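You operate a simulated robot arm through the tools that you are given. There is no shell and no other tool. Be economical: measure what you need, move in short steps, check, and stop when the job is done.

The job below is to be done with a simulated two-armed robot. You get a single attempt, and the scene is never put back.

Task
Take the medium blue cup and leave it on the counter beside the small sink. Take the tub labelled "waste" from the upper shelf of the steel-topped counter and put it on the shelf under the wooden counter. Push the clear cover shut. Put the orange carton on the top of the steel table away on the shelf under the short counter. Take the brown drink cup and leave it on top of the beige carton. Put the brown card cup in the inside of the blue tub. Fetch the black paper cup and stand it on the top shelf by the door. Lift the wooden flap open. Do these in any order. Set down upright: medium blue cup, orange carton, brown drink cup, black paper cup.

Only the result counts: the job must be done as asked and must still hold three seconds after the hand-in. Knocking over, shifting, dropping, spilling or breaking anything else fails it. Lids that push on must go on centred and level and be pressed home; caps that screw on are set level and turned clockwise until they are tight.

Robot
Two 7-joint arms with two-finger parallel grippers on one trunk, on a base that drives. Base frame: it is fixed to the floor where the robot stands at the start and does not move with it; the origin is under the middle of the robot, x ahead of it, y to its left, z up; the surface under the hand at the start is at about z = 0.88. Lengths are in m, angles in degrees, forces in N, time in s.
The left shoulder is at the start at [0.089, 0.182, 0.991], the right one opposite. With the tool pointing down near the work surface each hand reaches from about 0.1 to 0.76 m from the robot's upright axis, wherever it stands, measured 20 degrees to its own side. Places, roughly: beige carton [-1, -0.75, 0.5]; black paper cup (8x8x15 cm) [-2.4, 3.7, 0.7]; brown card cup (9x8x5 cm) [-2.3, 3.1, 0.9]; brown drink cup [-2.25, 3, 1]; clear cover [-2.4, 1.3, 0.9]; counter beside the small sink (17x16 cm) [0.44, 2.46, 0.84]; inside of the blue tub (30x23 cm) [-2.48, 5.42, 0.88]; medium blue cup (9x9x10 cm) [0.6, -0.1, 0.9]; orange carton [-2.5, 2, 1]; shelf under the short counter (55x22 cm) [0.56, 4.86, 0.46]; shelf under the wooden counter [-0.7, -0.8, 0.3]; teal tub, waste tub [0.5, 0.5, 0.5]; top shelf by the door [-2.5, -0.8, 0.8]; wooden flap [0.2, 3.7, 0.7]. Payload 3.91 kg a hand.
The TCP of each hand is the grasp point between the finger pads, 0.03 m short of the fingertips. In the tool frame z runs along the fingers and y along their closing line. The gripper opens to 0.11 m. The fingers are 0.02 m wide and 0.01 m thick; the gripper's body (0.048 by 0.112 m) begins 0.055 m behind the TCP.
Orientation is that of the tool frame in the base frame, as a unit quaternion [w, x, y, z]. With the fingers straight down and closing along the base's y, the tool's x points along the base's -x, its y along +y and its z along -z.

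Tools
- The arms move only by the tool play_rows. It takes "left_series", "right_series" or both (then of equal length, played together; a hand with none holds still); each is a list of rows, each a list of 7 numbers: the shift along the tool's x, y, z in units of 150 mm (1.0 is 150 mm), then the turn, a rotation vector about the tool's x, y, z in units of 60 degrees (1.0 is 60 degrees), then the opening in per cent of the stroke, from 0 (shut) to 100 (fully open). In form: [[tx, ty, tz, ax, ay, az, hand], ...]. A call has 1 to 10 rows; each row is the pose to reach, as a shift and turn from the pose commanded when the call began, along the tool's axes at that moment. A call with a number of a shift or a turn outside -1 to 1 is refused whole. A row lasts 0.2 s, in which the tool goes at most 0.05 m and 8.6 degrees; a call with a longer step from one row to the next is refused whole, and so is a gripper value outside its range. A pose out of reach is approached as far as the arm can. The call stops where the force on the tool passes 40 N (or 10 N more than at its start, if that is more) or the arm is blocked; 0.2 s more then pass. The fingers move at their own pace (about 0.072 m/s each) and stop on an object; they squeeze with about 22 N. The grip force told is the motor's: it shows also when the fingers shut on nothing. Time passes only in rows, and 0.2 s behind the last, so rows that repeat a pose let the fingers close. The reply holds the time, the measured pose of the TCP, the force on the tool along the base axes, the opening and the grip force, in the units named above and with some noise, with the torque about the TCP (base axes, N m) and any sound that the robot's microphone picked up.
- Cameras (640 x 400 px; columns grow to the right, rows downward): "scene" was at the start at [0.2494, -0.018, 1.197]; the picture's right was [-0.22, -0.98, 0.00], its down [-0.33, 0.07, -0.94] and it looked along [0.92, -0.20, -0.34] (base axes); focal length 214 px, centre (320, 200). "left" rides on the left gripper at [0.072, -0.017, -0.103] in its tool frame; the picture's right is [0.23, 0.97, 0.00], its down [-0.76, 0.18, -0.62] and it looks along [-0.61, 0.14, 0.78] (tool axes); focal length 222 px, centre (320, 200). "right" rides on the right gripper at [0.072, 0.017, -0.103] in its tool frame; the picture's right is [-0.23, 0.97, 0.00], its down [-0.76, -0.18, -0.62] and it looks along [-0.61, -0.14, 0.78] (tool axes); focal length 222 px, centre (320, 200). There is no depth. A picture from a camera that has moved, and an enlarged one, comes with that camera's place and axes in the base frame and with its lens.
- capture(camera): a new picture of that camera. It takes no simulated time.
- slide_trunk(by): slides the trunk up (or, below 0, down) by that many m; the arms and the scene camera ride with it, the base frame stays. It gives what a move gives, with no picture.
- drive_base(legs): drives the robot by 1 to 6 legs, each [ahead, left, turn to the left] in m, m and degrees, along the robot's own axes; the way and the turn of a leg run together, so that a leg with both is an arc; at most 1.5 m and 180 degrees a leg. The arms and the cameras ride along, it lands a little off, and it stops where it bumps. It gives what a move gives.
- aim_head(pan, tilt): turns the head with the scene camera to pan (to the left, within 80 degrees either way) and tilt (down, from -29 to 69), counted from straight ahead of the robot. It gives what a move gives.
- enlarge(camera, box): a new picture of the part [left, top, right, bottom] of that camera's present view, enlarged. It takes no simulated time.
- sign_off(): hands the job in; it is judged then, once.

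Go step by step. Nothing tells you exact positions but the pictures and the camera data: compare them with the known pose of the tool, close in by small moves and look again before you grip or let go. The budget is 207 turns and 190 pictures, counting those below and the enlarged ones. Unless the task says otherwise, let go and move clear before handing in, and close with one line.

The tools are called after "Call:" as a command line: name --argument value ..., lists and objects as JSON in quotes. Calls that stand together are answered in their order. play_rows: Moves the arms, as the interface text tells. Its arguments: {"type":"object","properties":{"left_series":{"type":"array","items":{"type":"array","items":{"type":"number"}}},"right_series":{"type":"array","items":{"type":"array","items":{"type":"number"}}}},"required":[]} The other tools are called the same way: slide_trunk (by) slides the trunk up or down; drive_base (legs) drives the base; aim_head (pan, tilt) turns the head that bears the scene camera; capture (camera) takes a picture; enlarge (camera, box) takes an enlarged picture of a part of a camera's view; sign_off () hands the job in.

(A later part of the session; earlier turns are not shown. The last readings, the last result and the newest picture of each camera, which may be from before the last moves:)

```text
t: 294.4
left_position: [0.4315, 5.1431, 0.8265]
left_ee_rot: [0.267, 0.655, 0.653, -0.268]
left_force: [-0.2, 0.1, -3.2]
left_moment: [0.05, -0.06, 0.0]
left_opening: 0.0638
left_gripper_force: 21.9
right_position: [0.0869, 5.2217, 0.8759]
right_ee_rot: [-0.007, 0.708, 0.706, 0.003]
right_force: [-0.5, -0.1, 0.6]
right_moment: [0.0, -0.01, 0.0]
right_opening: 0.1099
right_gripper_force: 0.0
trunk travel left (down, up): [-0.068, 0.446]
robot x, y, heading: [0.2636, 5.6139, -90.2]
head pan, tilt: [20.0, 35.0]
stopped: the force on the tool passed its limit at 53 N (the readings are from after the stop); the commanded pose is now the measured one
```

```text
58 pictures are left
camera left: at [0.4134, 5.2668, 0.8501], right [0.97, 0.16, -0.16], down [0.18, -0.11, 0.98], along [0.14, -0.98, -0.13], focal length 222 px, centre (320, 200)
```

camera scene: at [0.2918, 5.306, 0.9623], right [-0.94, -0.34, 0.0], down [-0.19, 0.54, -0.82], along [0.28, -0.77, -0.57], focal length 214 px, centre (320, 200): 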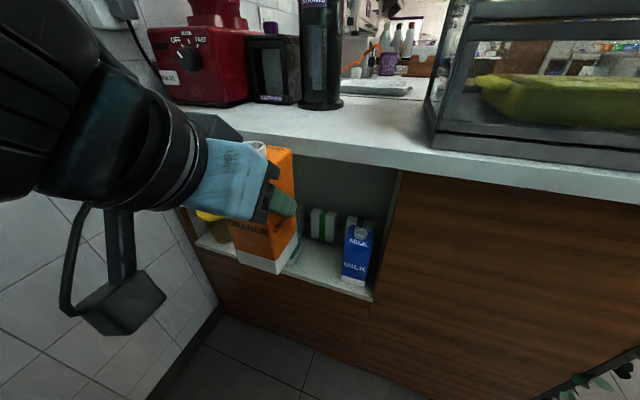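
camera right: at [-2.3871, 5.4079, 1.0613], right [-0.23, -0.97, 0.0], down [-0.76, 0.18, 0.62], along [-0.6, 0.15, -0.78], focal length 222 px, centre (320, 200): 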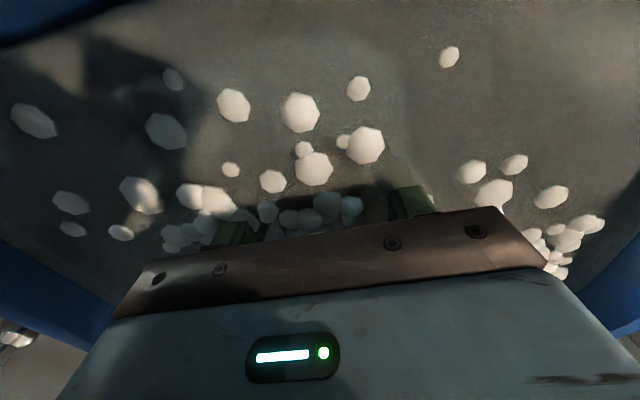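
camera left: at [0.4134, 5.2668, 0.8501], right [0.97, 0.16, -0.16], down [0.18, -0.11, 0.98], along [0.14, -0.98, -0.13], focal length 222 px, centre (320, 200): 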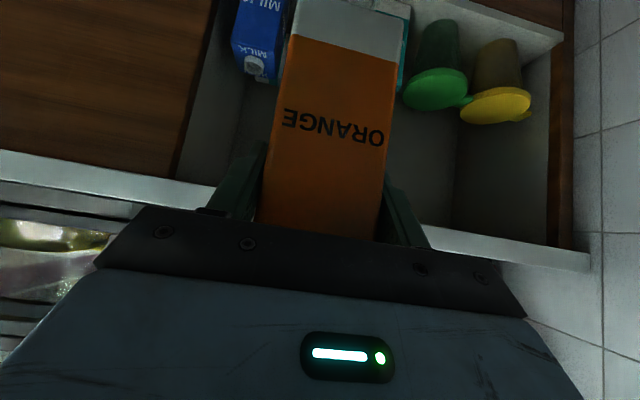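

The trunk stopped on a light contact but is low enough. I'll lower the carton in front of the shelf opening, then drive 10 cm forward.

Call:
play_rows --left_series '[[0.2, 0, 0.2, 0, 0, 0, 30], [0.4, 0, 0.4, 0, 0, 0, 30], [0.6, 0, 0.6, 0, 0, 0, 30], [0.8, 0, 0.8, 0, 0, 0, 30], [0.95, 0, 0.95, 0, 0, 0, 30]]'

Call:
drive_base --legs '[[0.1, 0, 0]]'

Call:
capture --camera "left"

Call:
capture --camera "scene"

```text
t: 295.6
left_position: [0.4146, 5.1075, 0.6192]
left_ee_rot: [0.268, 0.655, 0.654, -0.268]
left_force: [0.1, 1.1, -3.7]
left_moment: [0.05, 0.02, -0.04]
left_opening: 0.064
left_gripper_force: 22.2
left hand out of reach, approached as far as the arm can: row 1, 2, 3, 4, 5
right_position: [0.0879, 5.2203, 0.876]
right_ee_rot: [-0.007, 0.708, 0.706, 0.003]
right_force: [0.0, -0.6, -0.2]
right_moment: [0.02, -0.06, 0.03]
right_opening: 0.1101
right_gripper_force: 0.1
trunk travel left (down, up): [-0.068, 0.446]
robot x, y, heading: [0.2633, 5.618, -90.2]
head pan, tilt: [20.0, 35.0]
```

```text
t: 296.7
left_position: [0.4148, 5.0088, 0.6201]
left_ee_rot: [0.267, 0.657, 0.652, -0.268]
left_force: [0.5, 0.5, -3.5]
left_moment: [0.06, -0.03, -0.03]
left_opening: 0.0639
left_gripper_force: 21.9
right_position: [0.0869, 5.1217, 0.8767]
right_ee_rot: [-0.008, 0.708, 0.706, 0.002]
right_force: [0.0, -0.3, 0.3]
right_moment: [0.09, -0.08, 0.02]
right_opening: 0.11
right_gripper_force: 0.0
trunk travel left (down, up): [-0.068, 0.446]
robot x, y, heading: [0.2598, 5.5188, -90.1]
head pan, tilt: [20.0, 35.0]
```

```text
57 pictures are left
camera left: at [0.3968, 5.1324, 0.644], right [0.97, 0.16, -0.16], down [0.18, -0.11, 0.98], along [0.14, -0.98, -0.13], focal length 222 px, centre (320, 200)
```

left: 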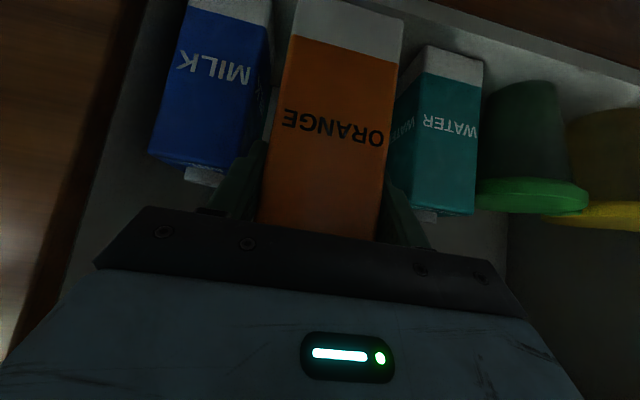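

```text
56 pictures are left
camera scene: at [0.2915, 5.2066, 0.9628], right [-0.94, -0.34, 0.0], down [-0.19, 0.54, -0.82], along [0.28, -0.77, -0.57], focal length 214 px, centre (320, 200)
```

scene: 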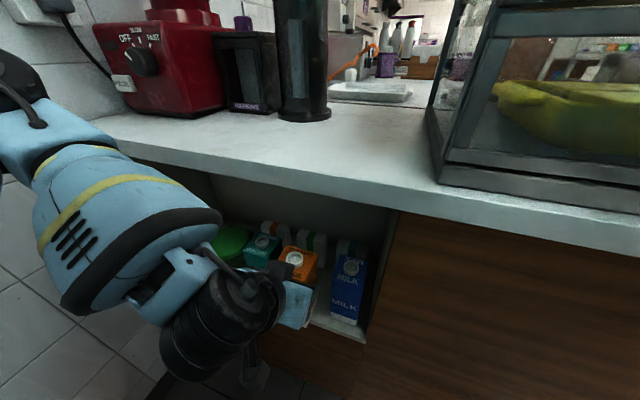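

The carton lines up with the gap (x≈0.365–0.483). I'll centre it at x=0.424 and slide it in 7 cm.

Call:
play_rows --left_series '[[0, 0.06, 0, 0, 0, 0, 30], [-0.12, 0.06, 0.12, 0, 0, 0, 30], [-0.23, 0.06, 0.23, 0, 0, 0, 30], [-0.335, 0.06, 0.335, 0, 0, 0, 30]]'

Call:
capture --camera "left"

```text
t: 297.7
left_position: [0.4225, 4.9379, 0.6186]
left_ee_rot: [0.268, 0.656, 0.653, -0.268]
left_force: [-0.2, 0.1, -3.2]
left_moment: [0.05, 0.02, -0.01]
left_opening: 0.0639
left_gripper_force: 21.9
left hand out of reach, approached as far as the arm can: row 1
right_position: [0.0874, 5.1207, 0.8775]
right_ee_rot: [-0.007, 0.708, 0.706, 0.003]
right_force: [-0.8, 0.0, -0.3]
right_moment: [0.02, 0.03, 0.0]
right_opening: 0.11
right_gripper_force: 0.0
trunk travel left (down, up): [-0.068, 0.446]
robot x, y, heading: [0.2631, 5.5136, -90.2]
head pan, tilt: [20.0, 35.0]
```

```text
55 pictures are left
camera left: at [0.4055, 5.0616, 0.6431], right [0.97, 0.16, -0.16], down [0.18, -0.11, 0.98], along [0.14, -0.98, -0.13], focal length 222 px, centre (320, 200)
```

left: 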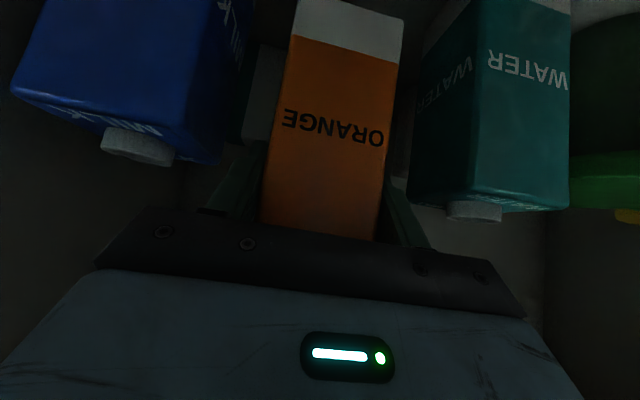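

Clear on both sides. I'll lower it gently to the shelf.

Call:
play_rows --left_series '[[0.08, 0, 0.08, 0, 0, 0, 30], [0.16, 0, 0.16, 0, 0, 0, 30], [0.2, 0, 0.2, 0, 0, 0, 30], [0.23, 0, 0.23, 0, 0, 0, 30], [0.25, 0, 0.25, 0, 0, 0, 30], [0.27, 0, 0.27, 0, 0, 0, 30]]'

```text
t: 299.1
left_position: [0.4225, 4.9389, 0.5651]
left_ee_rot: [0.27, 0.655, 0.653, -0.27]
left_force: [1.3, 3.8, 9.3]
left_moment: [-0.21, 0.15, -0.03]
left_opening: 0.0643
left_gripper_force: 22.2
right_position: [0.0854, 5.1233, 0.8776]
right_ee_rot: [-0.006, 0.708, 0.706, 0.001]
right_force: [0.9, 0.1, 0.2]
right_moment: [0.02, -0.03, 0.0]
right_opening: 0.11
right_gripper_force: 0.1
trunk travel left (down, up): [-0.068, 0.446]
robot x, y, heading: [0.26, 5.5188, -90.2]
head pan, tilt: [20.0, 35.0]
```

Contact at about 9 N: it stands on the shelf. I'll open just enough and back straight out along the tool axis.

Call:
play_rows --left_series '[[0, 0, 0, 0, 0, 0, 72], [0, 0, 0, 0, 0, 0, 72], [0, 0, 0, 0, 0, 0, 72], [0, 0, -0.25, 0, 0, 0, 72], [0, 0, -0.5, 0, 0, 0, 72], [0, 0, -0.75, 0, 0, 0, 72], [0, 0, -1.0, 0, 0, 0, 72]]'

Call:
capture --camera "left"

```text
t: 300.7
left_position: [0.4071, 5.0098, 0.6704]
left_ee_rot: [0.268, 0.656, 0.653, -0.268]
left_force: [-0.2, -0.1, 0.2]
left_moment: [0.0, -0.01, -0.01]
left_opening: 0.0793
left_gripper_force: 0.0
left hand out of reach, approached as far as the arm can: row 6, 7
right_position: [0.0859, 5.1232, 0.8764]
right_ee_rot: [-0.006, 0.708, 0.706, 0.001]
right_force: [0.0, 0.6, 0.5]
right_moment: [0.02, 0.02, 0.02]
right_opening: 0.1101
right_gripper_force: 0.0
trunk travel left (down, up): [-0.068, 0.446]
robot x, y, heading: [0.2611, 5.5171, -90.3]
head pan, tilt: [20.0, 35.0]
```

```text
54 pictures are left
camera left: at [0.39, 5.1332, 0.6948], right [0.97, 0.16, -0.16], down [0.18, -0.11, 0.98], along [0.14, -0.98, -0.13], focal length 222 px, centre (320, 200)
```

left: 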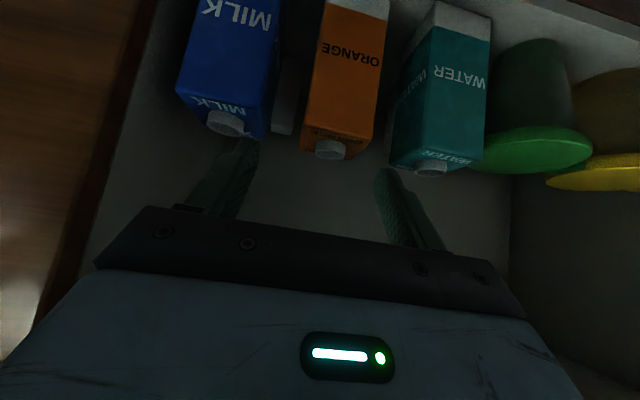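

The orange carton stands upright on the shelf. I'll back out, raise the trunk, level the left hand and head west for the cups.

Call:
drive_base --legs '[[-0.14, 0, 0]]'

Call:
slide_trunk --by 0.38

Call:
drive_base --legs '[[0, -1.45, 0], [0, 0, -89.7]]'

Call:
play_rows --left_series '[[0, 0, 0, 0, 0.125, 0, 100], [0, 0, 0, 0, 0.25, 0, 100], [0, 0, 0, 0, 0.375, 0, 100], [0, 0, 0, 0, 0.5, 0, 100], [0, 0, 0, 0, 0.625, 0, 100], [0, 0, 0, 0, 0.75, 0, 100]]'

```text
t: 302.0
left_position: [0.4092, 5.1501, 0.6707]
left_ee_rot: [0.268, 0.656, 0.653, -0.267]
left_force: [0.6, -0.4, -0.7]
left_moment: [0.03, 0.04, -0.02]
left_opening: 0.0792
left_gripper_force: 0.2
right_position: [0.0882, 5.2621, 0.8762]
right_ee_rot: [-0.008, 0.707, 0.707, 0.002]
right_force: [0.4, 0.3, 0.0]
right_moment: [-0.01, 0.01, 0.01]
right_opening: 0.11
right_gripper_force: 0.0
trunk travel left (down, up): [-0.068, 0.446]
robot x, y, heading: [0.2602, 5.6589, -90.2]
head pan, tilt: [20.0, 35.0]
```

```text
t: 305.7
left_position: [0.4083, 5.1485, 1.0497]
left_ee_rot: [0.267, 0.656, 0.653, -0.267]
left_force: [-0.2, 0.4, 0.3]
left_moment: [0.01, 0.02, -0.03]
left_opening: 0.0791
left_gripper_force: 0.1
right_position: [0.0887, 5.2613, 1.2564]
right_ee_rot: [-0.007, 0.707, 0.708, 0.002]
right_force: [-0.1, 0.4, 0.4]
right_moment: [0.01, -0.04, 0.02]
right_opening: 0.1103
right_gripper_force: 0.0
trunk travel left (down, up): [-0.448, 0.066]
robot x, y, heading: [0.2619, 5.6564, -90.3]
head pan, tilt: [20.0, 35.0]
```

```text
t: 322.3
left_position: [-1.6824, 5.4989, 1.0509]
left_ee_rot: [0.004, 0.926, 0.009, -0.378]
left_force: [-0.3, -0.3, -0.4]
left_moment: [-0.01, 0.0, -0.03]
left_opening: 0.0792
left_gripper_force: 0.1
right_position: [-1.5752, 5.8212, 1.2571]
right_ee_rot: [-0.003, 1.0, 0.012, 0.007]
right_force: [0.5, 0.3, -0.3]
right_moment: [0.01, -0.01, 0.0]
right_opening: 0.11
right_gripper_force: 0.1
trunk travel left (down, up): [-0.448, 0.066]
robot x, y, heading: [-1.1746, 5.6583, -179.2]
head pan, tilt: [20.0, 35.0]
```

```text
t: 323.7
left_position: [-1.683, 5.498, 1.0497]
left_ee_rot: [0.0, 1.0, 0.011, -0.027]
left_force: [0.3, -0.4, 0.4]
left_moment: [-0.01, -0.02, -0.03]
left_opening: 0.1098
left_gripper_force: 0.0
left hand out of reach, approached as far as the arm can: row 6
right_position: [-1.5761, 5.8207, 1.2566]
right_ee_rot: [-0.003, 1.0, 0.012, 0.006]
right_force: [1.0, -0.1, -0.2]
right_moment: [0.01, 0.01, 0.01]
right_opening: 0.1099
right_gripper_force: 0.1
trunk travel left (down, up): [-0.448, 0.066]
robot x, y, heading: [-1.1763, 5.6556, -178.8]
head pan, tilt: [20.0, 35.0]
```

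Next is the black cup at about [-2.34, 3.72] on the cabinet shelf (z≈0.61), with white and purple cups in front. I'll reach in above them with the right hand tilted 55°, so I'll drive over and prepare.

Call:
drive_base --legs '[[0, 1.05, -1.2], [0, 1.04, 0]]'

Call:
play_rows --right_series '[[-0.13, 0, 0.1, 0, -0.131, 0, 100], [-0.26, 0, 0.2, 0, -0.262, 0, 100], [-0.39, 0, 0.3, 0, -0.393, 0, 100], [-0.52, 0, 0.4, 0, -0.524, 0, 100], [-0.65, 0, 0.5, 0, -0.655, 0, 100], [-0.78, 0, 0.6, 0, -0.786, 0, 100], [-0.9, 0, 0.7, 0, -0.917, 0, 100]]' --left_series '[[0.12, 0, -0.1, 0, 0, 0, 100], [0.24, 0, -0.2, 0, 0, 0, 100], [0.36, 0, -0.3, 0, 0, 0, 100], [0.48, 0, -0.4, 0, 0, 0, 100], [0.6, 0, -0.5, 0, 0, 0, 100], [0.72, 0, -0.6, 0, 0, 0, 100], [0.85, 0, -0.6, 0, 0, 0, 100]]'

Call:
slide_trunk --by -0.26

Call:
aim_head --pan -10 --tilt 25

Call:
capture --camera "scene"

```text
t: 342.3
left_position: [-1.6701, 3.4079, 1.0504]
left_ee_rot: [0.001, 1.0, 0.004, -0.027]
left_force: [-0.5, 0.4, -1.1]
left_moment: [0.01, 0.0, -0.01]
left_opening: 0.11
left_gripper_force: 0.0
right_position: [-1.5594, 3.7309, 1.2557]
right_ee_rot: [-0.003, 1.0, 0.004, 0.006]
right_force: [1.2, 0.2, -0.2]
right_moment: [-0.02, 0.01, 0.02]
right_opening: 0.1099
right_gripper_force: 0.0
trunk travel left (down, up): [-0.448, 0.066]
robot x, y, heading: [-1.1595, 3.5558, -179.3]
head pan, tilt: [20.0, 35.0]
```

```text
t: 343.9
left_position: [-1.5379, 3.4099, 1.1322]
left_ee_rot: [0.001, 1.0, 0.005, -0.028]
left_force: [-0.5, 0.2, -0.6]
left_moment: [0.01, 0.01, -0.02]
left_opening: 0.11
left_gripper_force: 0.0
right_position: [-1.692, 3.7308, 1.1511]
right_ee_rot: [-0.001, 0.889, 0.006, -0.457]
right_force: [0.6, 0.3, -0.2]
right_moment: [-0.02, 0.0, 0.01]
right_opening: 0.1103
right_gripper_force: 0.1
trunk travel left (down, up): [-0.448, 0.066]
robot x, y, heading: [-1.1614, 3.5586, -180.0]
head pan, tilt: [20.0, 35.0]
```

```text
t: 346.6
left_position: [-1.5373, 3.4092, 0.8734]
left_ee_rot: [0.001, 1.0, 0.004, -0.029]
left_force: [0.6, -0.1, -0.1]
left_moment: [0.01, -0.02, -0.03]
left_opening: 0.1102
left_gripper_force: 0.0
right_position: [-1.6929, 3.7304, 0.8896]
right_ee_rot: [0.0, 0.89, 0.006, -0.456]
right_force: [0.3, -0.7, 0.7]
right_moment: [-0.01, 0.01, 0.04]
right_opening: 0.1098
right_gripper_force: 0.0
trunk travel left (down, up): [-0.188, 0.326]
robot x, y, heading: [-1.1637, 3.5566, -179.5]
head pan, tilt: [20.0, 35.0]
```

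```text
t: 347.5
left_position: [-1.5368, 3.41, 0.8736]
left_ee_rot: [0.001, 1.0, 0.005, -0.028]
left_force: [0.1, -0.4, 1.5]
left_moment: [-0.04, -0.03, -0.01]
left_opening: 0.1098
left_gripper_force: 0.1
right_position: [-1.6928, 3.7296, 0.889]
right_ee_rot: [-0.001, 0.89, 0.006, -0.456]
right_force: [-0.1, 0.6, -0.6]
right_moment: [0.01, 0.01, 0.04]
right_opening: 0.1099
right_gripper_force: 0.0
trunk travel left (down, up): [-0.188, 0.326]
robot x, y, heading: [-1.16, 3.5627, -179.8]
head pan, tilt: [-10.0, 25.0]
```

```text
53 pictures are left
camera scene: at [-1.4336, 3.5746, 1.1203], right [0.17, 0.99, 0.0], down [0.42, -0.07, -0.91], along [-0.89, 0.15, -0.42], focal length 214 px, centre (320, 200)
```

scene: 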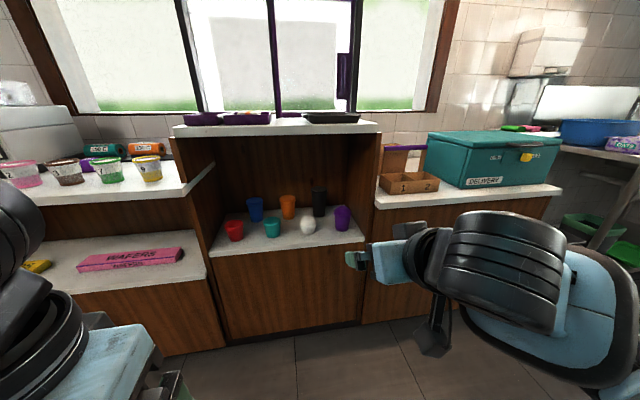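

I have a clear view: black cup at [-2.342, 3.722], top z≈0.75; purple at [-2.20, 3.80] and white at [-2.20, 3.65] in front. I'll lower the right hand and drive in.

Call:
play_rows --right_series '[[0.16, 0.02, 0.12, 0, 0, 0, 100], [0.32, 0.04, 0.24, 0, 0, 0, 100], [0.487, 0.05, 0.35, 0, 0, 0, 100]]'

Call:
drive_base --legs '[[0.52, 0, 0]]'

Call:
capture --camera "right"

```text
t: 348.3
left_position: [-1.5379, 3.4085, 0.8736]
left_ee_rot: [0.002, 1.0, 0.004, -0.028]
left_force: [0.4, 0.4, 0.3]
left_moment: [0.01, 0.02, 0.0]
left_opening: 0.11
left_gripper_force: 0.0
right_position: [-1.6929, 3.7236, 0.7991]
right_ee_rot: [-0.002, 0.89, 0.005, -0.457]
right_force: [-0.3, 0.1, 0.4]
right_moment: [0.0, 0.03, -0.01]
right_opening: 0.1101
right_gripper_force: 0.0
trunk travel left (down, up): [-0.188, 0.326]
robot x, y, heading: [-1.1606, 3.5607, -179.7]
head pan, tilt: [-10.0, 25.0]
```

```text
t: 351.3
left_position: [-2.0546, 3.4055, 0.8733]
left_ee_rot: [0.001, 1.0, 0.004, -0.028]
left_force: [-1.0, 0.5, 0.7]
left_moment: [-0.01, -0.01, 0.0]
left_opening: 0.11
left_gripper_force: 0.1
right_position: [-2.2114, 3.72, 0.7997]
right_ee_rot: [-0.002, 0.89, 0.005, -0.456]
right_force: [-1.1, 0.4, -0.1]
right_moment: [0.03, 0.02, 0.0]
right_opening: 0.11
right_gripper_force: 0.0
trunk travel left (down, up): [-0.188, 0.326]
robot x, y, heading: [-1.677, 3.5573, -179.5]
head pan, tilt: [-10.0, 25.0]
```

```text
52 pictures are left
camera right: at [-2.0854, 3.7048, 0.8002], right [-0.12, -0.98, 0.18], down [0.06, 0.17, 0.98], along [-0.99, 0.13, 0.04], focal length 222 px, centre (320, 200)
```

right: 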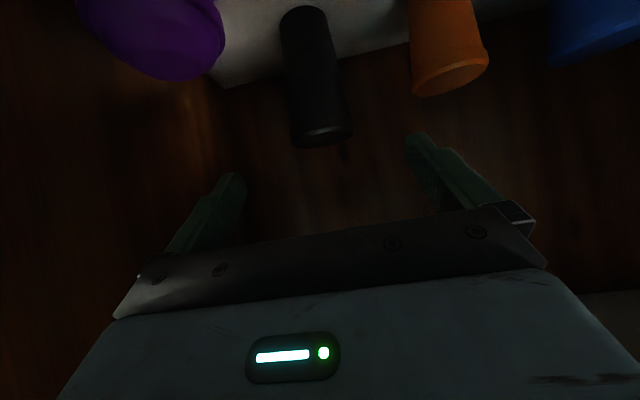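

Checking the size shows the cup stands deeper: [-2.42, 3.735] with its top at 0.716 (shelf at 0.567). I'll flatten the hand to 75° for reach, lower slightly and move in above the purple cup.

Call:
play_rows --right_series '[[0, 0, 0, 0, -0.12, 0, 90], [0, 0, 0, 0, -0.24, 0, 90], [0, 0, 0, 0, -0.345, 0, 90]]'

Call:
slide_trunk --by -0.05

Call:
capture --camera "right"

```text
t: 352.1
left_position: [-2.0539, 3.4061, 0.8726]
left_ee_rot: [0.001, 1.0, 0.004, -0.028]
left_force: [0.8, 0.6, 0.3]
left_moment: [0.01, -0.03, -0.01]
left_opening: 0.1102
left_gripper_force: 0.1
right_position: [-2.2102, 3.7206, 0.7994]
right_ee_rot: [0.0, 0.792, 0.006, -0.61]
right_force: [1.0, 0.1, 0.9]
right_moment: [-0.02, 0.03, 0.0]
right_opening: 0.0991
right_gripper_force: 0.0
trunk travel left (down, up): [-0.188, 0.326]
robot x, y, heading: [-1.6768, 3.5554, -179.4]
head pan, tilt: [-10.0, 25.0]
```

```text
t: 353.1
left_position: [-2.0538, 3.407, 0.823]
left_ee_rot: [0.001, 1.0, 0.004, -0.029]
left_force: [0.7, 1.0, -0.3]
left_moment: [-0.01, 0.01, -0.03]
left_opening: 0.11
left_gripper_force: 0.2
right_position: [-2.2137, 3.7212, 0.7458]
right_ee_rot: [-0.001, 0.795, 0.004, -0.606]
right_force: [-0.3, -1.2, 0.1]
right_moment: [0.03, -0.04, 0.01]
right_opening: 0.0992
right_gripper_force: 0.0
trunk travel left (down, up): [-0.138, 0.376]
robot x, y, heading: [-1.6786, 3.5576, -179.7]
head pan, tilt: [-10.0, 25.0]
```

```text
51 pictures are left
camera right: at [-2.0949, 3.7052, 0.702], right [-0.05, -0.98, 0.21], down [0.4, 0.17, 0.9], along [-0.92, 0.13, 0.38], focal length 222 px, centre (320, 200)
```

right: 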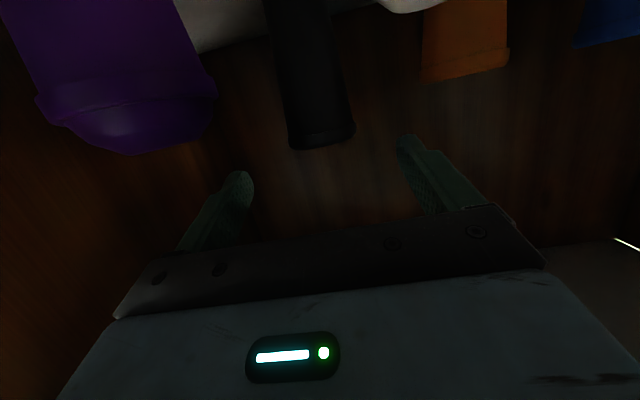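

Triangulating again, the cup's top is near [-2.375, 3.728, 0.735]. I'll move in 12 cm level and look.

Call:
play_rows --right_series '[[-0.05, -0.02, 0.19, 0, 0, 0, 90], [-0.1, -0.047, 0.385, 0, 0, 0, 90], [-0.16, -0.047, 0.58, 0, 0, 0, 90], [-0.213, -0.047, 0.771, 0, 0, 0, 90]]'

Call:
capture --camera "right"

```text
t: 354.1
left_position: [-2.054, 3.4064, 0.8236]
left_ee_rot: [0.0, 1.0, 0.003, -0.027]
left_force: [0.6, 0.7, -0.8]
left_moment: [-0.02, 0.01, 0.03]
left_opening: 0.11
left_gripper_force: 0.1
right_position: [-2.3352, 3.7258, 0.7445]
right_ee_rot: [0.0, 0.796, 0.005, -0.606]
right_force: [0.3, -0.3, -0.7]
right_moment: [0.02, 0.03, 0.01]
right_opening: 0.0992
right_gripper_force: 0.0
trunk travel left (down, up): [-0.138, 0.376]
robot x, y, heading: [-1.6786, 3.5511, -179.3]
head pan, tilt: [-10.0, 25.0]
```

```text
50 pictures are left
camera right: at [-2.2165, 3.71, 0.7014], right [-0.05, -0.98, 0.21], down [0.4, 0.17, 0.9], along [-0.92, 0.13, 0.38], focal length 222 px, centre (320, 200)
```

right: 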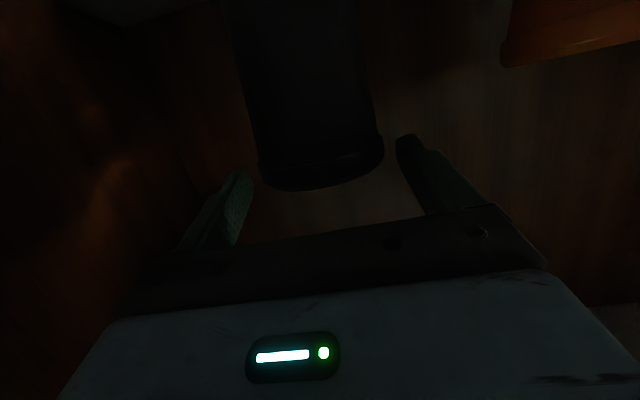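

The cup is centred, about 2 cm further. I'll go forward 2 cm, down 3.5 cm, and close.

Call:
play_rows --right_series '[[0.06, 0, 0.06, 0, 0, 0, 90], [0.13, 0, 0.13, 0, 0, 0, 90], [0.19, 0, 0.19, 0, 0, 0, 90], [0.19, 0, 0.19, 0, 0, 0, 30], [0.19, 0, 0.19, 0, 0, 0, 30], [0.19, 0, 0.19, 0, 0, 0, 30]]'

Call:
capture --camera "right"

```text
t: 355.4
left_position: [-2.0551, 3.4059, 0.8216]
left_ee_rot: [0.001, 1.0, 0.004, -0.028]
left_force: [0.2, 0.4, -0.5]
left_moment: [0.03, 0.01, 0.03]
left_opening: 0.11
left_gripper_force: 0.0
right_position: [-2.3533, 3.7257, 0.7104]
right_ee_rot: [0.0, 0.795, 0.006, -0.606]
right_force: [-0.4, -0.6, 1.2]
right_moment: [-0.03, 0.15, 0.06]
right_opening: 0.0742
right_gripper_force: 22.1
trunk travel left (down, up): [-0.138, 0.376]
robot x, y, heading: [-1.6793, 3.5559, -179.6]
head pan, tilt: [-10.0, 25.0]
```

```text
49 pictures are left
camera right: at [-2.2353, 3.7101, 0.6668], right [-0.05, -0.98, 0.21], down [0.4, 0.17, 0.9], along [-0.92, 0.13, 0.38], focal length 222 px, centre (320, 200)
```

right: 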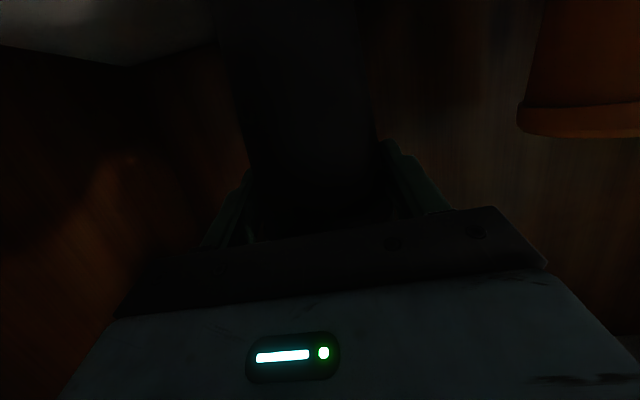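

Black cup gripped. I'll lift it 11 cm and drive straight back out.

Call:
play_rows --right_series '[[-0.1, 0, -0.03, 0, 0, 0, 30], [-0.3, 0, -0.083, 0, 0, 0, 30], [-0.5, 0, -0.138, 0, 0, 0, 30], [-0.707, 0, -0.195, 0, 0, 0, 30]]'

Call:
drive_base --legs '[[-0.5, 0, 0]]'

Call:
capture --camera "scene"

```text
t: 356.4
left_position: [-2.0553, 3.4051, 0.8229]
left_ee_rot: [0.002, 1.0, 0.004, -0.028]
left_force: [0.6, -0.1, 1.1]
left_moment: [0.0, -0.03, -0.02]
left_opening: 0.1099
left_gripper_force: 0.1
right_position: [-2.3551, 3.7251, 0.82]
right_ee_rot: [-0.001, 0.796, 0.005, -0.605]
right_force: [0.0, 0.2, -3.1]
right_moment: [0.06, -0.05, -0.01]
right_opening: 0.0741
right_gripper_force: 21.8
trunk travel left (down, up): [-0.138, 0.376]
robot x, y, heading: [-1.6787, 3.553, -179.5]
head pan, tilt: [-10.0, 25.0]
```

```text
t: 359.4
left_position: [-1.5565, 3.4097, 0.8229]
left_ee_rot: [0.001, 1.0, 0.004, -0.028]
left_force: [-0.7, 0.0, -0.1]
left_moment: [0.01, 0.03, 0.05]
left_opening: 0.1101
left_gripper_force: 0.1
right_position: [-1.8576, 3.7288, 0.8196]
right_ee_rot: [-0.001, 0.796, 0.005, -0.605]
right_force: [-0.1, -0.1, -3.3]
right_moment: [0.03, 0.0, 0.02]
right_opening: 0.0742
right_gripper_force: 21.7
trunk travel left (down, up): [-0.138, 0.376]
robot x, y, heading: [-1.1819, 3.5579, -179.3]
head pan, tilt: [-10.0, 25.0]
```

```text
48 pictures are left
camera scene: at [-1.4745, 3.5745, 1.0609], right [0.17, 0.99, 0.0], down [0.42, -0.07, -0.91], along [-0.89, 0.15, -0.42], focal length 214 px, centre (320, 200)
```

scene: 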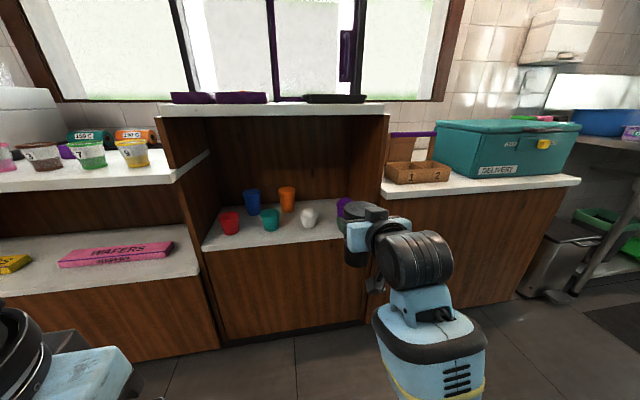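

Black cup is out safely. Next I'll take the brown "3" cup with the left hand tilted 45°. I'll raise the trunk, set the hand, and drive to the counter.

Call:
slide_trunk --by 0.3

Call:
play_rows --left_series '[[-0.03, -0.08, 0, 0, -0.125, 0, 80], [-0.06, -0.16, 0, 0, -0.25, 0, 80], [-0.09, -0.24, 0, 0, -0.375, 0, 80], [-0.12, -0.32, 0, 0, -0.5, 0, 80], [-0.16, -0.4, 0, 0, -0.61, 0, 80], [-0.2, -0.47, 0, 0, -0.7, 0, 80]]'

Call:
drive_base --legs '[[0, 0.56, -0.7], [0.46, 0, 0]]'

Call:
capture --camera "left"

Call:
capture --camera "scene"

```text
t: 362.4
left_position: [-1.5573, 3.4092, 1.1227]
left_ee_rot: [0.0, 1.0, 0.004, -0.028]
left_force: [0.3, 0.2, 0.4]
left_moment: [0.0, -0.02, -0.02]
left_opening: 0.1101
left_gripper_force: 0.2
right_position: [-1.857, 3.7296, 1.1179]
right_ee_rot: [-0.001, 0.796, 0.005, -0.605]
right_force: [-0.1, 0.1, -3.9]
right_moment: [0.01, -0.03, 0.03]
right_opening: 0.0741
right_gripper_force: 22.0
trunk travel left (down, up): [-0.438, 0.076]
robot x, y, heading: [-1.1799, 3.558, -179.5]
head pan, tilt: [-10.0, 25.0]
```

```text
t: 363.8
left_position: [-1.5891, 3.4516, 1.1247]
left_ee_rot: [0.001, 0.936, 0.004, -0.352]
left_force: [-0.7, 0.1, 0.6]
left_moment: [0.02, 0.02, -0.03]
left_opening: 0.0881
left_gripper_force: 0.1
left hand out of reach, approached as far as the arm can: row 4, 5, 6
right_position: [-1.857, 3.7288, 1.1193]
right_ee_rot: [-0.001, 0.796, 0.004, -0.605]
right_force: [0.1, -0.3, -3.0]
right_moment: [-0.01, -0.01, -0.01]
right_opening: 0.0739
right_gripper_force: 21.8
trunk travel left (down, up): [-0.438, 0.076]
robot x, y, heading: [-1.1819, 3.5573, -179.6]
head pan, tilt: [-10.0, 25.0]
```

```text
t: 371.6
left_position: [-2.0497, 2.8972, 1.1252]
left_ee_rot: [0.001, 0.936, 0.0, -0.352]
left_force: [0.3, 0.5, 0.6]
left_moment: [-0.03, 0.01, 0.0]
left_opening: 0.0881
left_gripper_force: 0.1
right_position: [-2.3163, 3.1791, 1.1187]
right_ee_rot: [-0.003, 0.796, 0.001, -0.606]
right_force: [-0.1, 0.4, -3.4]
right_moment: [0.03, -0.03, 0.02]
right_opening: 0.0742
right_gripper_force: 21.7
trunk travel left (down, up): [-0.438, 0.076]
robot x, y, heading: [-1.6422, 2.9998, 179.5]
head pan, tilt: [-10.0, 25.0]
```

```text
47 pictures are left
camera left: at [-1.9294, 2.9143, 1.1561], right [0.17, -0.97, -0.15], down [-0.16, -0.18, 0.97], along [-0.97, -0.14, -0.19], focal length 222 px, centre (320, 200)
```

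left: 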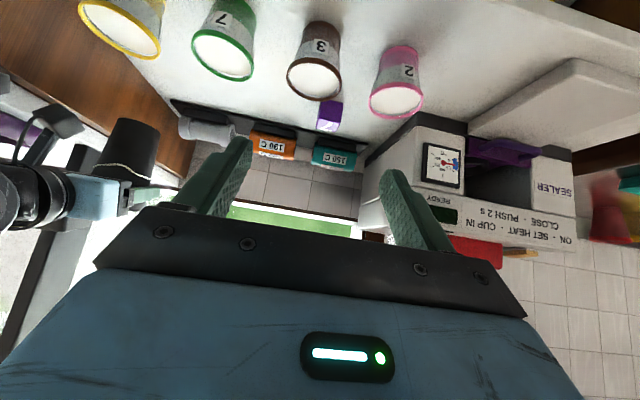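

```text
46 pictures are left
camera scene: at [-1.8269, 3.0206, 1.3889], right [0.18, 0.98, 0.0], down [0.42, -0.07, -0.91], along [-0.89, 0.16, -0.42], focal length 214 px, centre (320, 200)
```

scene: 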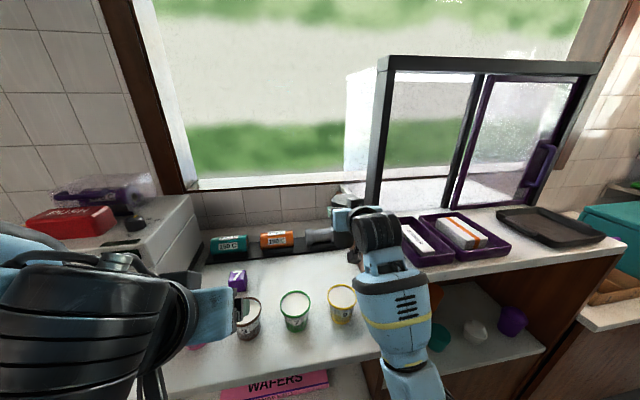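

Cup 3 is at about [-2.165, 2.911]. I'll approach partway and check.

Call:
play_rows --left_series '[[0.06, -0.04, 0.25, 0, 0, 0, 85], [0.12, -0.093, 0.5, 0, 0, 0, 85], [0.18, -0.093, 0.75, 0, 0, 0, 85], [0.2, -0.093, 1.0, 0, 0, 0, 85]]'

Call:
capture --camera "left"

```text
t: 372.6
left_position: [-2.1275, 2.8976, 0.9917]
left_ee_rot: [-0.001, 0.936, -0.002, -0.351]
left_force: [0.5, 0.1, -0.1]
left_moment: [0.02, -0.04, 0.02]
left_opening: 0.0936
left_gripper_force: 0.0
left hand out of reach, approached as far as the arm can: row 1, 2, 3, 4
right_position: [-2.3181, 3.1776, 1.1173]
right_ee_rot: [-0.003, 0.797, 0.002, -0.604]
right_force: [0.1, -0.3, -2.6]
right_moment: [0.01, -0.05, -0.01]
right_opening: 0.074
right_gripper_force: 22.0
trunk travel left (down, up): [-0.438, 0.076]
robot x, y, heading: [-1.6417, 3.001, 179.8]
head pan, tilt: [-10.0, 25.0]
```

```text
45 pictures are left
camera left: at [-2.0067, 2.9144, 1.0233], right [0.17, -0.97, -0.15], down [-0.16, -0.18, 0.97], along [-0.97, -0.14, -0.19], focal length 222 px, centre (320, 200)
```

left: 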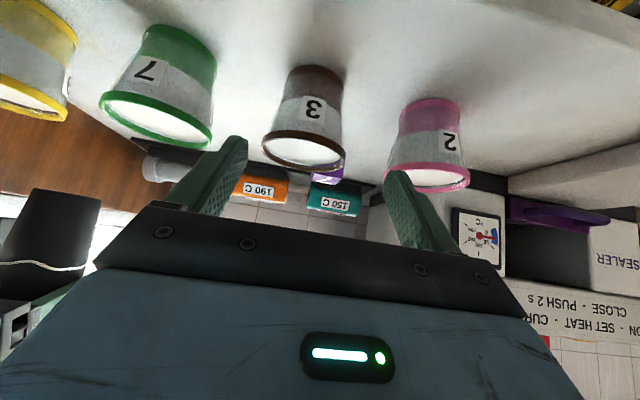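

Triangulated: the cup's rim centre is [-2.194, 2.907, 0.945]. I'll go to it and check before closing.

Call:
play_rows --left_series '[[0, -0.04, 0.14, 0, 0, 0, 85], [-0.01, -0.07, 0.28, 0, 0, 0, 85], [-0.012, -0.07, 0.42, 0, 0, 0, 85], [-0.012, -0.07, 0.557, 0, 0, 0, 85]]'

Call:
capture --camera "left"

```text
t: 373.6
left_position: [-2.1758, 2.8816, 0.9404]
left_ee_rot: [-0.001, 0.936, -0.002, -0.352]
left_force: [-0.1, 0.8, -0.4]
left_moment: [0.0, 0.01, -0.01]
left_opening: 0.0933
left_gripper_force: 0.1
left hand out of reach, approached as far as the arm can: row 1, 2, 3, 4
right_position: [-2.3156, 3.1794, 1.1186]
right_ee_rot: [-0.003, 0.796, 0.001, -0.605]
right_force: [-0.3, -0.2, -2.5]
right_moment: [-0.01, -0.01, 0.02]
right_opening: 0.0741
right_gripper_force: 22.0
trunk travel left (down, up): [-0.438, 0.076]
robot x, y, heading: [-1.6426, 3.0021, 179.8]
head pan, tilt: [-10.0, 25.0]
```

```text
44 pictures are left
camera left: at [-2.055, 2.8968, 0.9724], right [0.17, -0.97, -0.15], down [-0.16, -0.18, 0.97], along [-0.97, -0.14, -0.19], focal length 222 px, centre (320, 200)
```

left: 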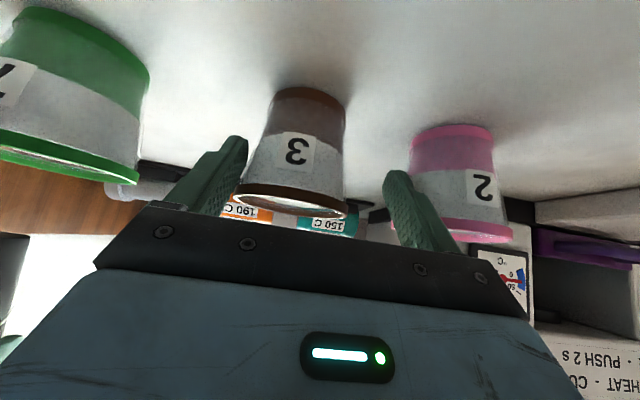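

The hand sits about 1.3 cm too far left of the cup. I'll nudge the base right by that much, then lower slightly and close.

Call:
drive_base --legs '[[0.01, -0.014, 0]]'

Call:
capture --camera "left"

```text
t: 374.4
left_position: [-2.1852, 2.8954, 0.941]
left_ee_rot: [0.0, 0.936, -0.001, -0.352]
left_force: [0.2, -0.3, 0.3]
left_moment: [-0.04, 0.05, 0.01]
left_opening: 0.0934
left_gripper_force: 0.0
right_position: [-2.3256, 3.1916, 1.1197]
right_ee_rot: [-0.004, 0.796, 0.001, -0.606]
right_force: [0.7, -0.4, -2.9]
right_moment: [-0.03, -0.05, -0.01]
right_opening: 0.0741
right_gripper_force: 22.3
trunk travel left (down, up): [-0.438, 0.076]
robot x, y, heading: [-1.6533, 3.0147, 179.7]
head pan, tilt: [-10.0, 25.0]
```

```text
43 pictures are left
camera left: at [-2.0642, 2.9104, 0.9728], right [0.17, -0.97, -0.15], down [-0.16, -0.18, 0.97], along [-0.97, -0.14, -0.19], focal length 222 px, centre (320, 200)
```

left: 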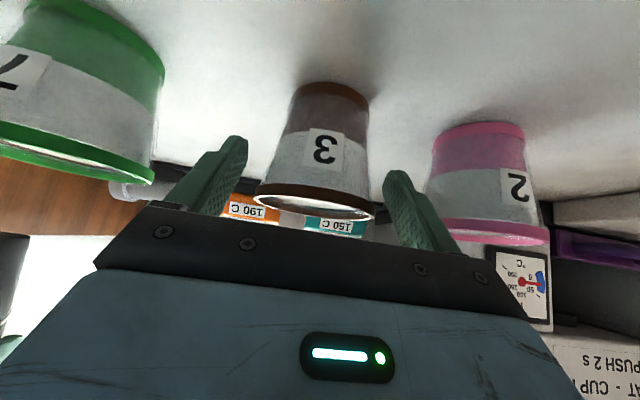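

Centred now. I'll lower 2 cm and close.

Call:
play_rows --left_series '[[0.02, -0.02, 0.07, 0, 0, 0, 85], [0.038, -0.03, 0.144, 0, 0, 0, 85], [0.038, -0.03, 0.144, 0, 0, 0, 30], [0.038, -0.03, 0.144, 0, 0, 0, 30], [0.038, -0.03, 0.144, 0, 0, 0, 30]]'

Call:
capture --camera "left"

```text
t: 375.6
left_position: [-2.1931, 2.8863, 0.9255]
left_ee_rot: [0.0, 0.936, 0.0, -0.352]
left_force: [-0.2, -0.3, -0.4]
left_moment: [-0.05, 0.04, 0.04]
left_opening: 0.0666
left_gripper_force: 21.7
left hand out of reach, approached as far as the arm can: row 1, 2, 3, 4, 5
right_position: [-2.326, 3.1928, 1.119]
right_ee_rot: [-0.003, 0.796, 0.001, -0.606]
right_force: [0.8, 0.7, -3.1]
right_moment: [-0.04, -0.01, -0.01]
right_opening: 0.0742
right_gripper_force: 21.7
trunk travel left (down, up): [-0.438, 0.076]
robot x, y, heading: [-1.6527, 3.0155, 179.8]
head pan, tilt: [-10.0, 25.0]
```

```text
42 pictures are left
camera left: at [-2.0715, 2.9035, 0.9567], right [0.17, -0.97, -0.15], down [-0.16, -0.18, 0.97], along [-0.97, -0.14, -0.19], focal length 222 px, centre (320, 200)
```

left: 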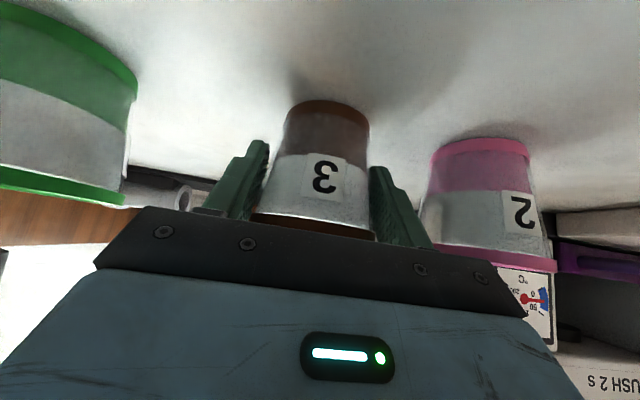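

Gripped. I'll lift it level, back off, and drive south toward the door shelf.

Call:
play_rows --left_series '[[-0.06, 0, -0.07, 0, 0, 0, 30], [-0.2, 0, -0.228, 0, 0, 0, 30], [-0.36, 0, -0.41, 0, 0, 0, 30], [-0.527, 0, -0.6, 0, 0, 0, 30]]'

Call:
drive_base --legs '[[-0.45, 0, 0], [0, 1.4, 0], [0, 1.4, 0]]'

Call:
aim_head --pan 30 --tilt 25

Call:
capture --camera "scene"

```text
t: 376.6
left_position: [-2.1929, 2.8878, 1.0439]
left_ee_rot: [0.0, 0.936, -0.001, -0.352]
left_force: [0.7, 0.0, -1.6]
left_moment: [-0.02, 0.01, 0.03]
left_opening: 0.0666
left_gripper_force: 21.9
right_position: [-2.3247, 3.1921, 1.12]
right_ee_rot: [-0.003, 0.796, 0.002, -0.606]
right_force: [-0.1, 0.1, -3.0]
right_moment: [0.03, -0.03, 0.02]
right_opening: 0.0738
right_gripper_force: 22.1
trunk travel left (down, up): [-0.438, 0.076]
robot x, y, heading: [-1.6536, 3.016, 179.7]
head pan, tilt: [-10.0, 25.0]
```

```text
t: 403.4
left_position: [-1.7729, 0.0879, 1.0441]
left_ee_rot: [-0.004, 0.936, -0.009, -0.353]
left_force: [0.2, -0.4, -1.3]
left_moment: [-0.01, 0.0, 0.0]
left_opening: 0.0657
left_gripper_force: 22.0
right_position: [-1.9008, 0.3947, 1.1189]
right_ee_rot: [-0.008, 0.796, -0.005, -0.606]
right_force: [-0.6, 0.3, -3.2]
right_moment: [0.0, -0.03, -0.02]
right_opening: 0.0739
right_gripper_force: 22.2
trunk travel left (down, up): [-0.438, 0.076]
robot x, y, heading: [-1.2247, 0.2081, 178.6]
head pan, tilt: [-10.0, 25.0]
```

```text
t: 404.5
left_position: [-1.7731, 0.0882, 1.0442]
left_ee_rot: [-0.005, 0.936, -0.01, -0.352]
left_force: [0.4, -0.1, -1.4]
left_moment: [0.01, -0.01, 0.01]
left_opening: 0.0657
left_gripper_force: 22.0
right_position: [-1.901, 0.3948, 1.1205]
right_ee_rot: [-0.008, 0.796, -0.005, -0.605]
right_force: [0.5, -0.2, -3.3]
right_moment: [0.02, -0.02, -0.03]
right_opening: 0.074
right_gripper_force: 21.7
trunk travel left (down, up): [-0.438, 0.076]
robot x, y, heading: [-1.2312, 0.2053, 178.8]
head pan, tilt: [30.0, 25.0]
```

```text
41 pictures are left
camera scene: at [-1.404, 0.1667, 1.3889], right [-0.48, 0.88, 0.0], down [0.37, 0.2, -0.91], along [-0.79, -0.44, -0.42], focal length 214 px, centre (320, 200)
```

scene: 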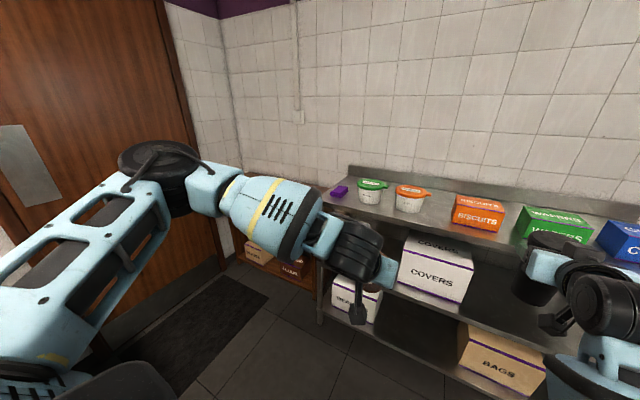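

The target shelf by the door is hidden behind my left arm. I'll turn the base 40° left and look straight at it.

Call:
drive_base --legs '[[-0.1, 0, 42]]'

Call:
aim_head --pan 0 --tilt 25

Call:
capture --camera "scene"

```text
t: 406.9
left_position: [-1.465, -0.2104, 1.044]
left_ee_rot: [0.123, 0.878, 0.325, -0.33]
left_force: [0.1, 0.0, -1.9]
left_moment: [0.0, 0.01, 0.0]
left_opening: 0.0658
left_gripper_force: 22.4
right_position: [-1.764, -0.0667, 1.1206]
right_ee_rot: [0.208, 0.746, 0.278, -0.569]
right_force: [0.3, 0.7, -3.4]
right_moment: [0.01, -0.03, -0.01]
right_opening: 0.0742
right_gripper_force: 22.2
trunk travel left (down, up): [-0.438, 0.076]
robot x, y, heading: [-1.1363, 0.2421, -139.5]
head pan, tilt: [30.0, 25.0]
```

```text
t: 407.8
left_position: [-1.464, -0.2104, 1.0434]
left_ee_rot: [0.122, 0.878, 0.325, -0.33]
left_force: [0.2, -0.2, -1.7]
left_moment: [0.0, -0.01, -0.02]
left_opening: 0.0655
left_gripper_force: 22.0
right_position: [-1.7634, -0.0662, 1.1193]
right_ee_rot: [0.208, 0.746, 0.278, -0.568]
right_force: [0.6, -0.7, -3.7]
right_moment: [0.01, 0.01, 0.0]
right_opening: 0.0743
right_gripper_force: 21.9
trunk travel left (down, up): [-0.438, 0.076]
robot x, y, heading: [-1.1387, 0.2379, -139.2]
head pan, tilt: [0.0, 25.0]
```

```text
40 pictures are left
camera scene: at [-1.2795, 0.1212, 1.3889], right [-0.65, 0.76, 0.0], down [0.32, 0.28, -0.91], along [-0.69, -0.59, -0.42], focal length 214 px, centre (320, 200)
```

scene: 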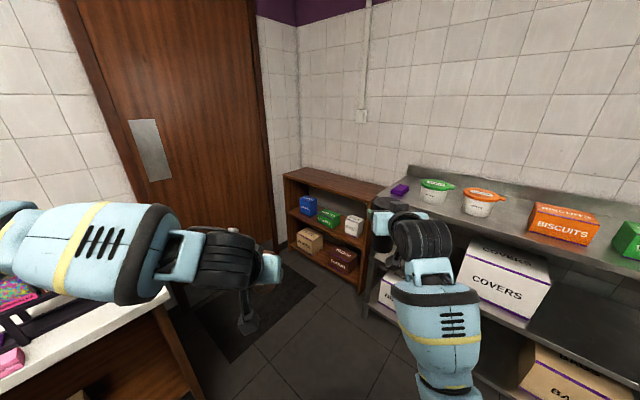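

The "top shelf by the door" is the top of the small wooden rack, at about [-2.5, -0.8]. I'll raise the trunk a little, go west first to clear the wooden counter's corner, then in diagonally.

Call:
slide_trunk --by 0.07

Call:
drive_base --legs '[[0.38, -0.33, 0], [0.62, 0.33, 0]]'

Call:
capture --camera "scene"

Call:
capture --camera "right"

```text
t: 408.9
left_position: [-1.4619, -0.2092, 1.1293]
left_ee_rot: [0.127, 0.873, 0.324, -0.341]
left_force: [-0.5, -0.9, -2.2]
left_moment: [-0.02, 0.01, -0.02]
left_opening: 0.0655
left_gripper_force: 22.0
right_position: [-1.7642, -0.0659, 1.1873]
right_ee_rot: [0.208, 0.747, 0.28, -0.567]
right_force: [0.7, -0.1, -3.4]
right_moment: [0.0, -0.02, 0.0]
right_opening: 0.0742
right_gripper_force: 22.0
trunk travel left (down, up): [-0.508, 0.006]
robot x, y, heading: [-1.1365, 0.2437, -139.3]
head pan, tilt: [0.0, 25.0]
```

```text
t: 415.8
left_position: [-2.2279, -0.8575, 1.1299]
left_ee_rot: [0.126, 0.873, 0.321, -0.343]
left_force: [-0.4, 0.2, -1.6]
left_moment: [0.03, 0.0, 0.03]
left_opening: 0.0654
left_gripper_force: 21.8
right_position: [-2.5275, -0.7134, 1.1897]
right_ee_rot: [0.207, 0.746, 0.277, -0.568]
right_force: [-0.1, -1.3, -3.5]
right_moment: [0.0, -0.01, 0.04]
right_opening: 0.0741
right_gripper_force: 21.5
trunk travel left (down, up): [-0.508, 0.006]
robot x, y, heading: [-1.9, -0.4112, -139.4]
head pan, tilt: [0.0, 25.0]
```

```text
39 pictures are left
camera scene: at [-1.9873, -0.4791, 1.4714], right [-0.65, 0.76, 0.0], down [0.32, 0.27, -0.91], along [-0.69, -0.59, -0.42], focal length 214 px, centre (320, 200)
```

scene: 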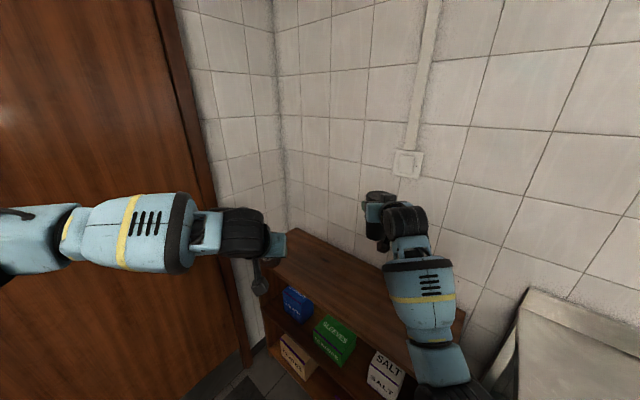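

```text
38 pictures are left
camera right: at [-2.428, -0.6491, 1.1463], right [0.59, -0.78, 0.21], down [0.19, 0.39, 0.9], along [-0.79, -0.49, 0.38], focal length 222 px, centre (320, 200)
```

right: 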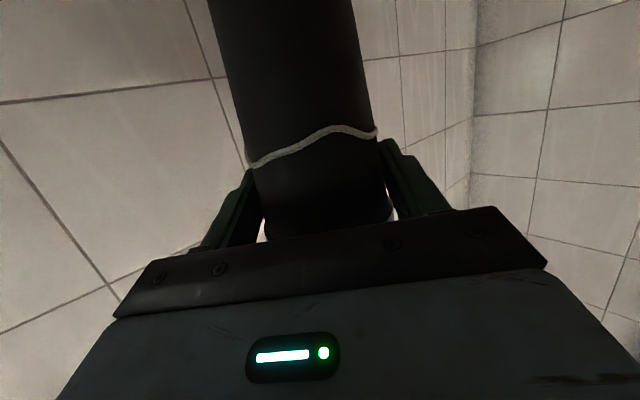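

The cup is over the middle of the rack top. I'll lower with the trunk, then finish with the arm.

Call:
slide_trunk --by -0.22

Call:
capture --camera "scene"

```text
t: 418.1
left_position: [-2.2282, -0.859, 0.9111]
left_ee_rot: [0.126, 0.874, 0.322, -0.343]
left_force: [-0.1, -0.6, -1.5]
left_moment: [0.06, 0.0, 0.03]
left_opening: 0.0655
left_gripper_force: 22.1
right_position: [-2.5285, -0.7151, 0.9709]
right_ee_rot: [0.207, 0.746, 0.278, -0.569]
right_force: [0.0, 0.6, -3.2]
right_moment: [0.02, -0.09, 0.01]
right_opening: 0.074
right_gripper_force: 22.0
trunk travel left (down, up): [-0.288, 0.226]
robot x, y, heading: [-1.9028, -0.4092, -139.6]
head pan, tilt: [0.0, 25.0]
```

```text
37 pictures are left
camera scene: at [-2.0861, -0.5634, 1.2268], right [-0.65, 0.76, 0.0], down [0.32, 0.27, -0.91], along [-0.69, -0.59, -0.42], focal length 214 px, centre (320, 200)
```

scene: 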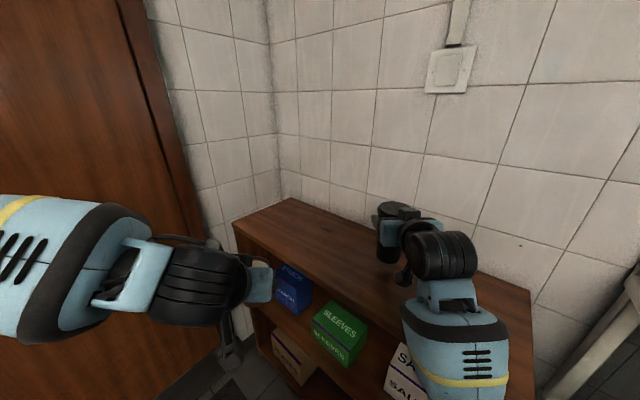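

The cup hovers just above the board. I'll lower it gently until contact.

Call:
play_rows --right_series '[[0.13, 0, 0.035, 0, 0, 0, 30], [0.26, 0, 0.07, 0, 0, 0, 30], [0.31, 0, 0.085, 0, 0, 0, 30], [0.35, 0, 0.097, 0, 0, 0, 30], [0.385, 0, 0.106, 0, 0, 0, 30], [0.42, 0, 0.116, 0, 0, 0, 30], [0.45, 0, 0.124, 0, 0, 0, 30]]'

```text
t: 419.8
left_position: [-2.2272, -0.8578, 0.9105]
left_ee_rot: [0.127, 0.873, 0.322, -0.344]
left_force: [0.0, 0.4, -1.0]
left_moment: [0.03, -0.03, 0.0]
left_opening: 0.0653
left_gripper_force: 22.2
right_position: [-2.5278, -0.7131, 0.9004]
right_ee_rot: [0.208, 0.745, 0.278, -0.569]
right_force: [0.2, -0.3, 17.3]
right_moment: [-0.12, 0.09, -0.03]
right_opening: 0.0702
right_gripper_force: 21.9
trunk travel left (down, up): [-0.288, 0.226]
robot x, y, heading: [-1.9011, -0.4076, -139.5]
head pan, tilt: [0.0, 25.0]
```

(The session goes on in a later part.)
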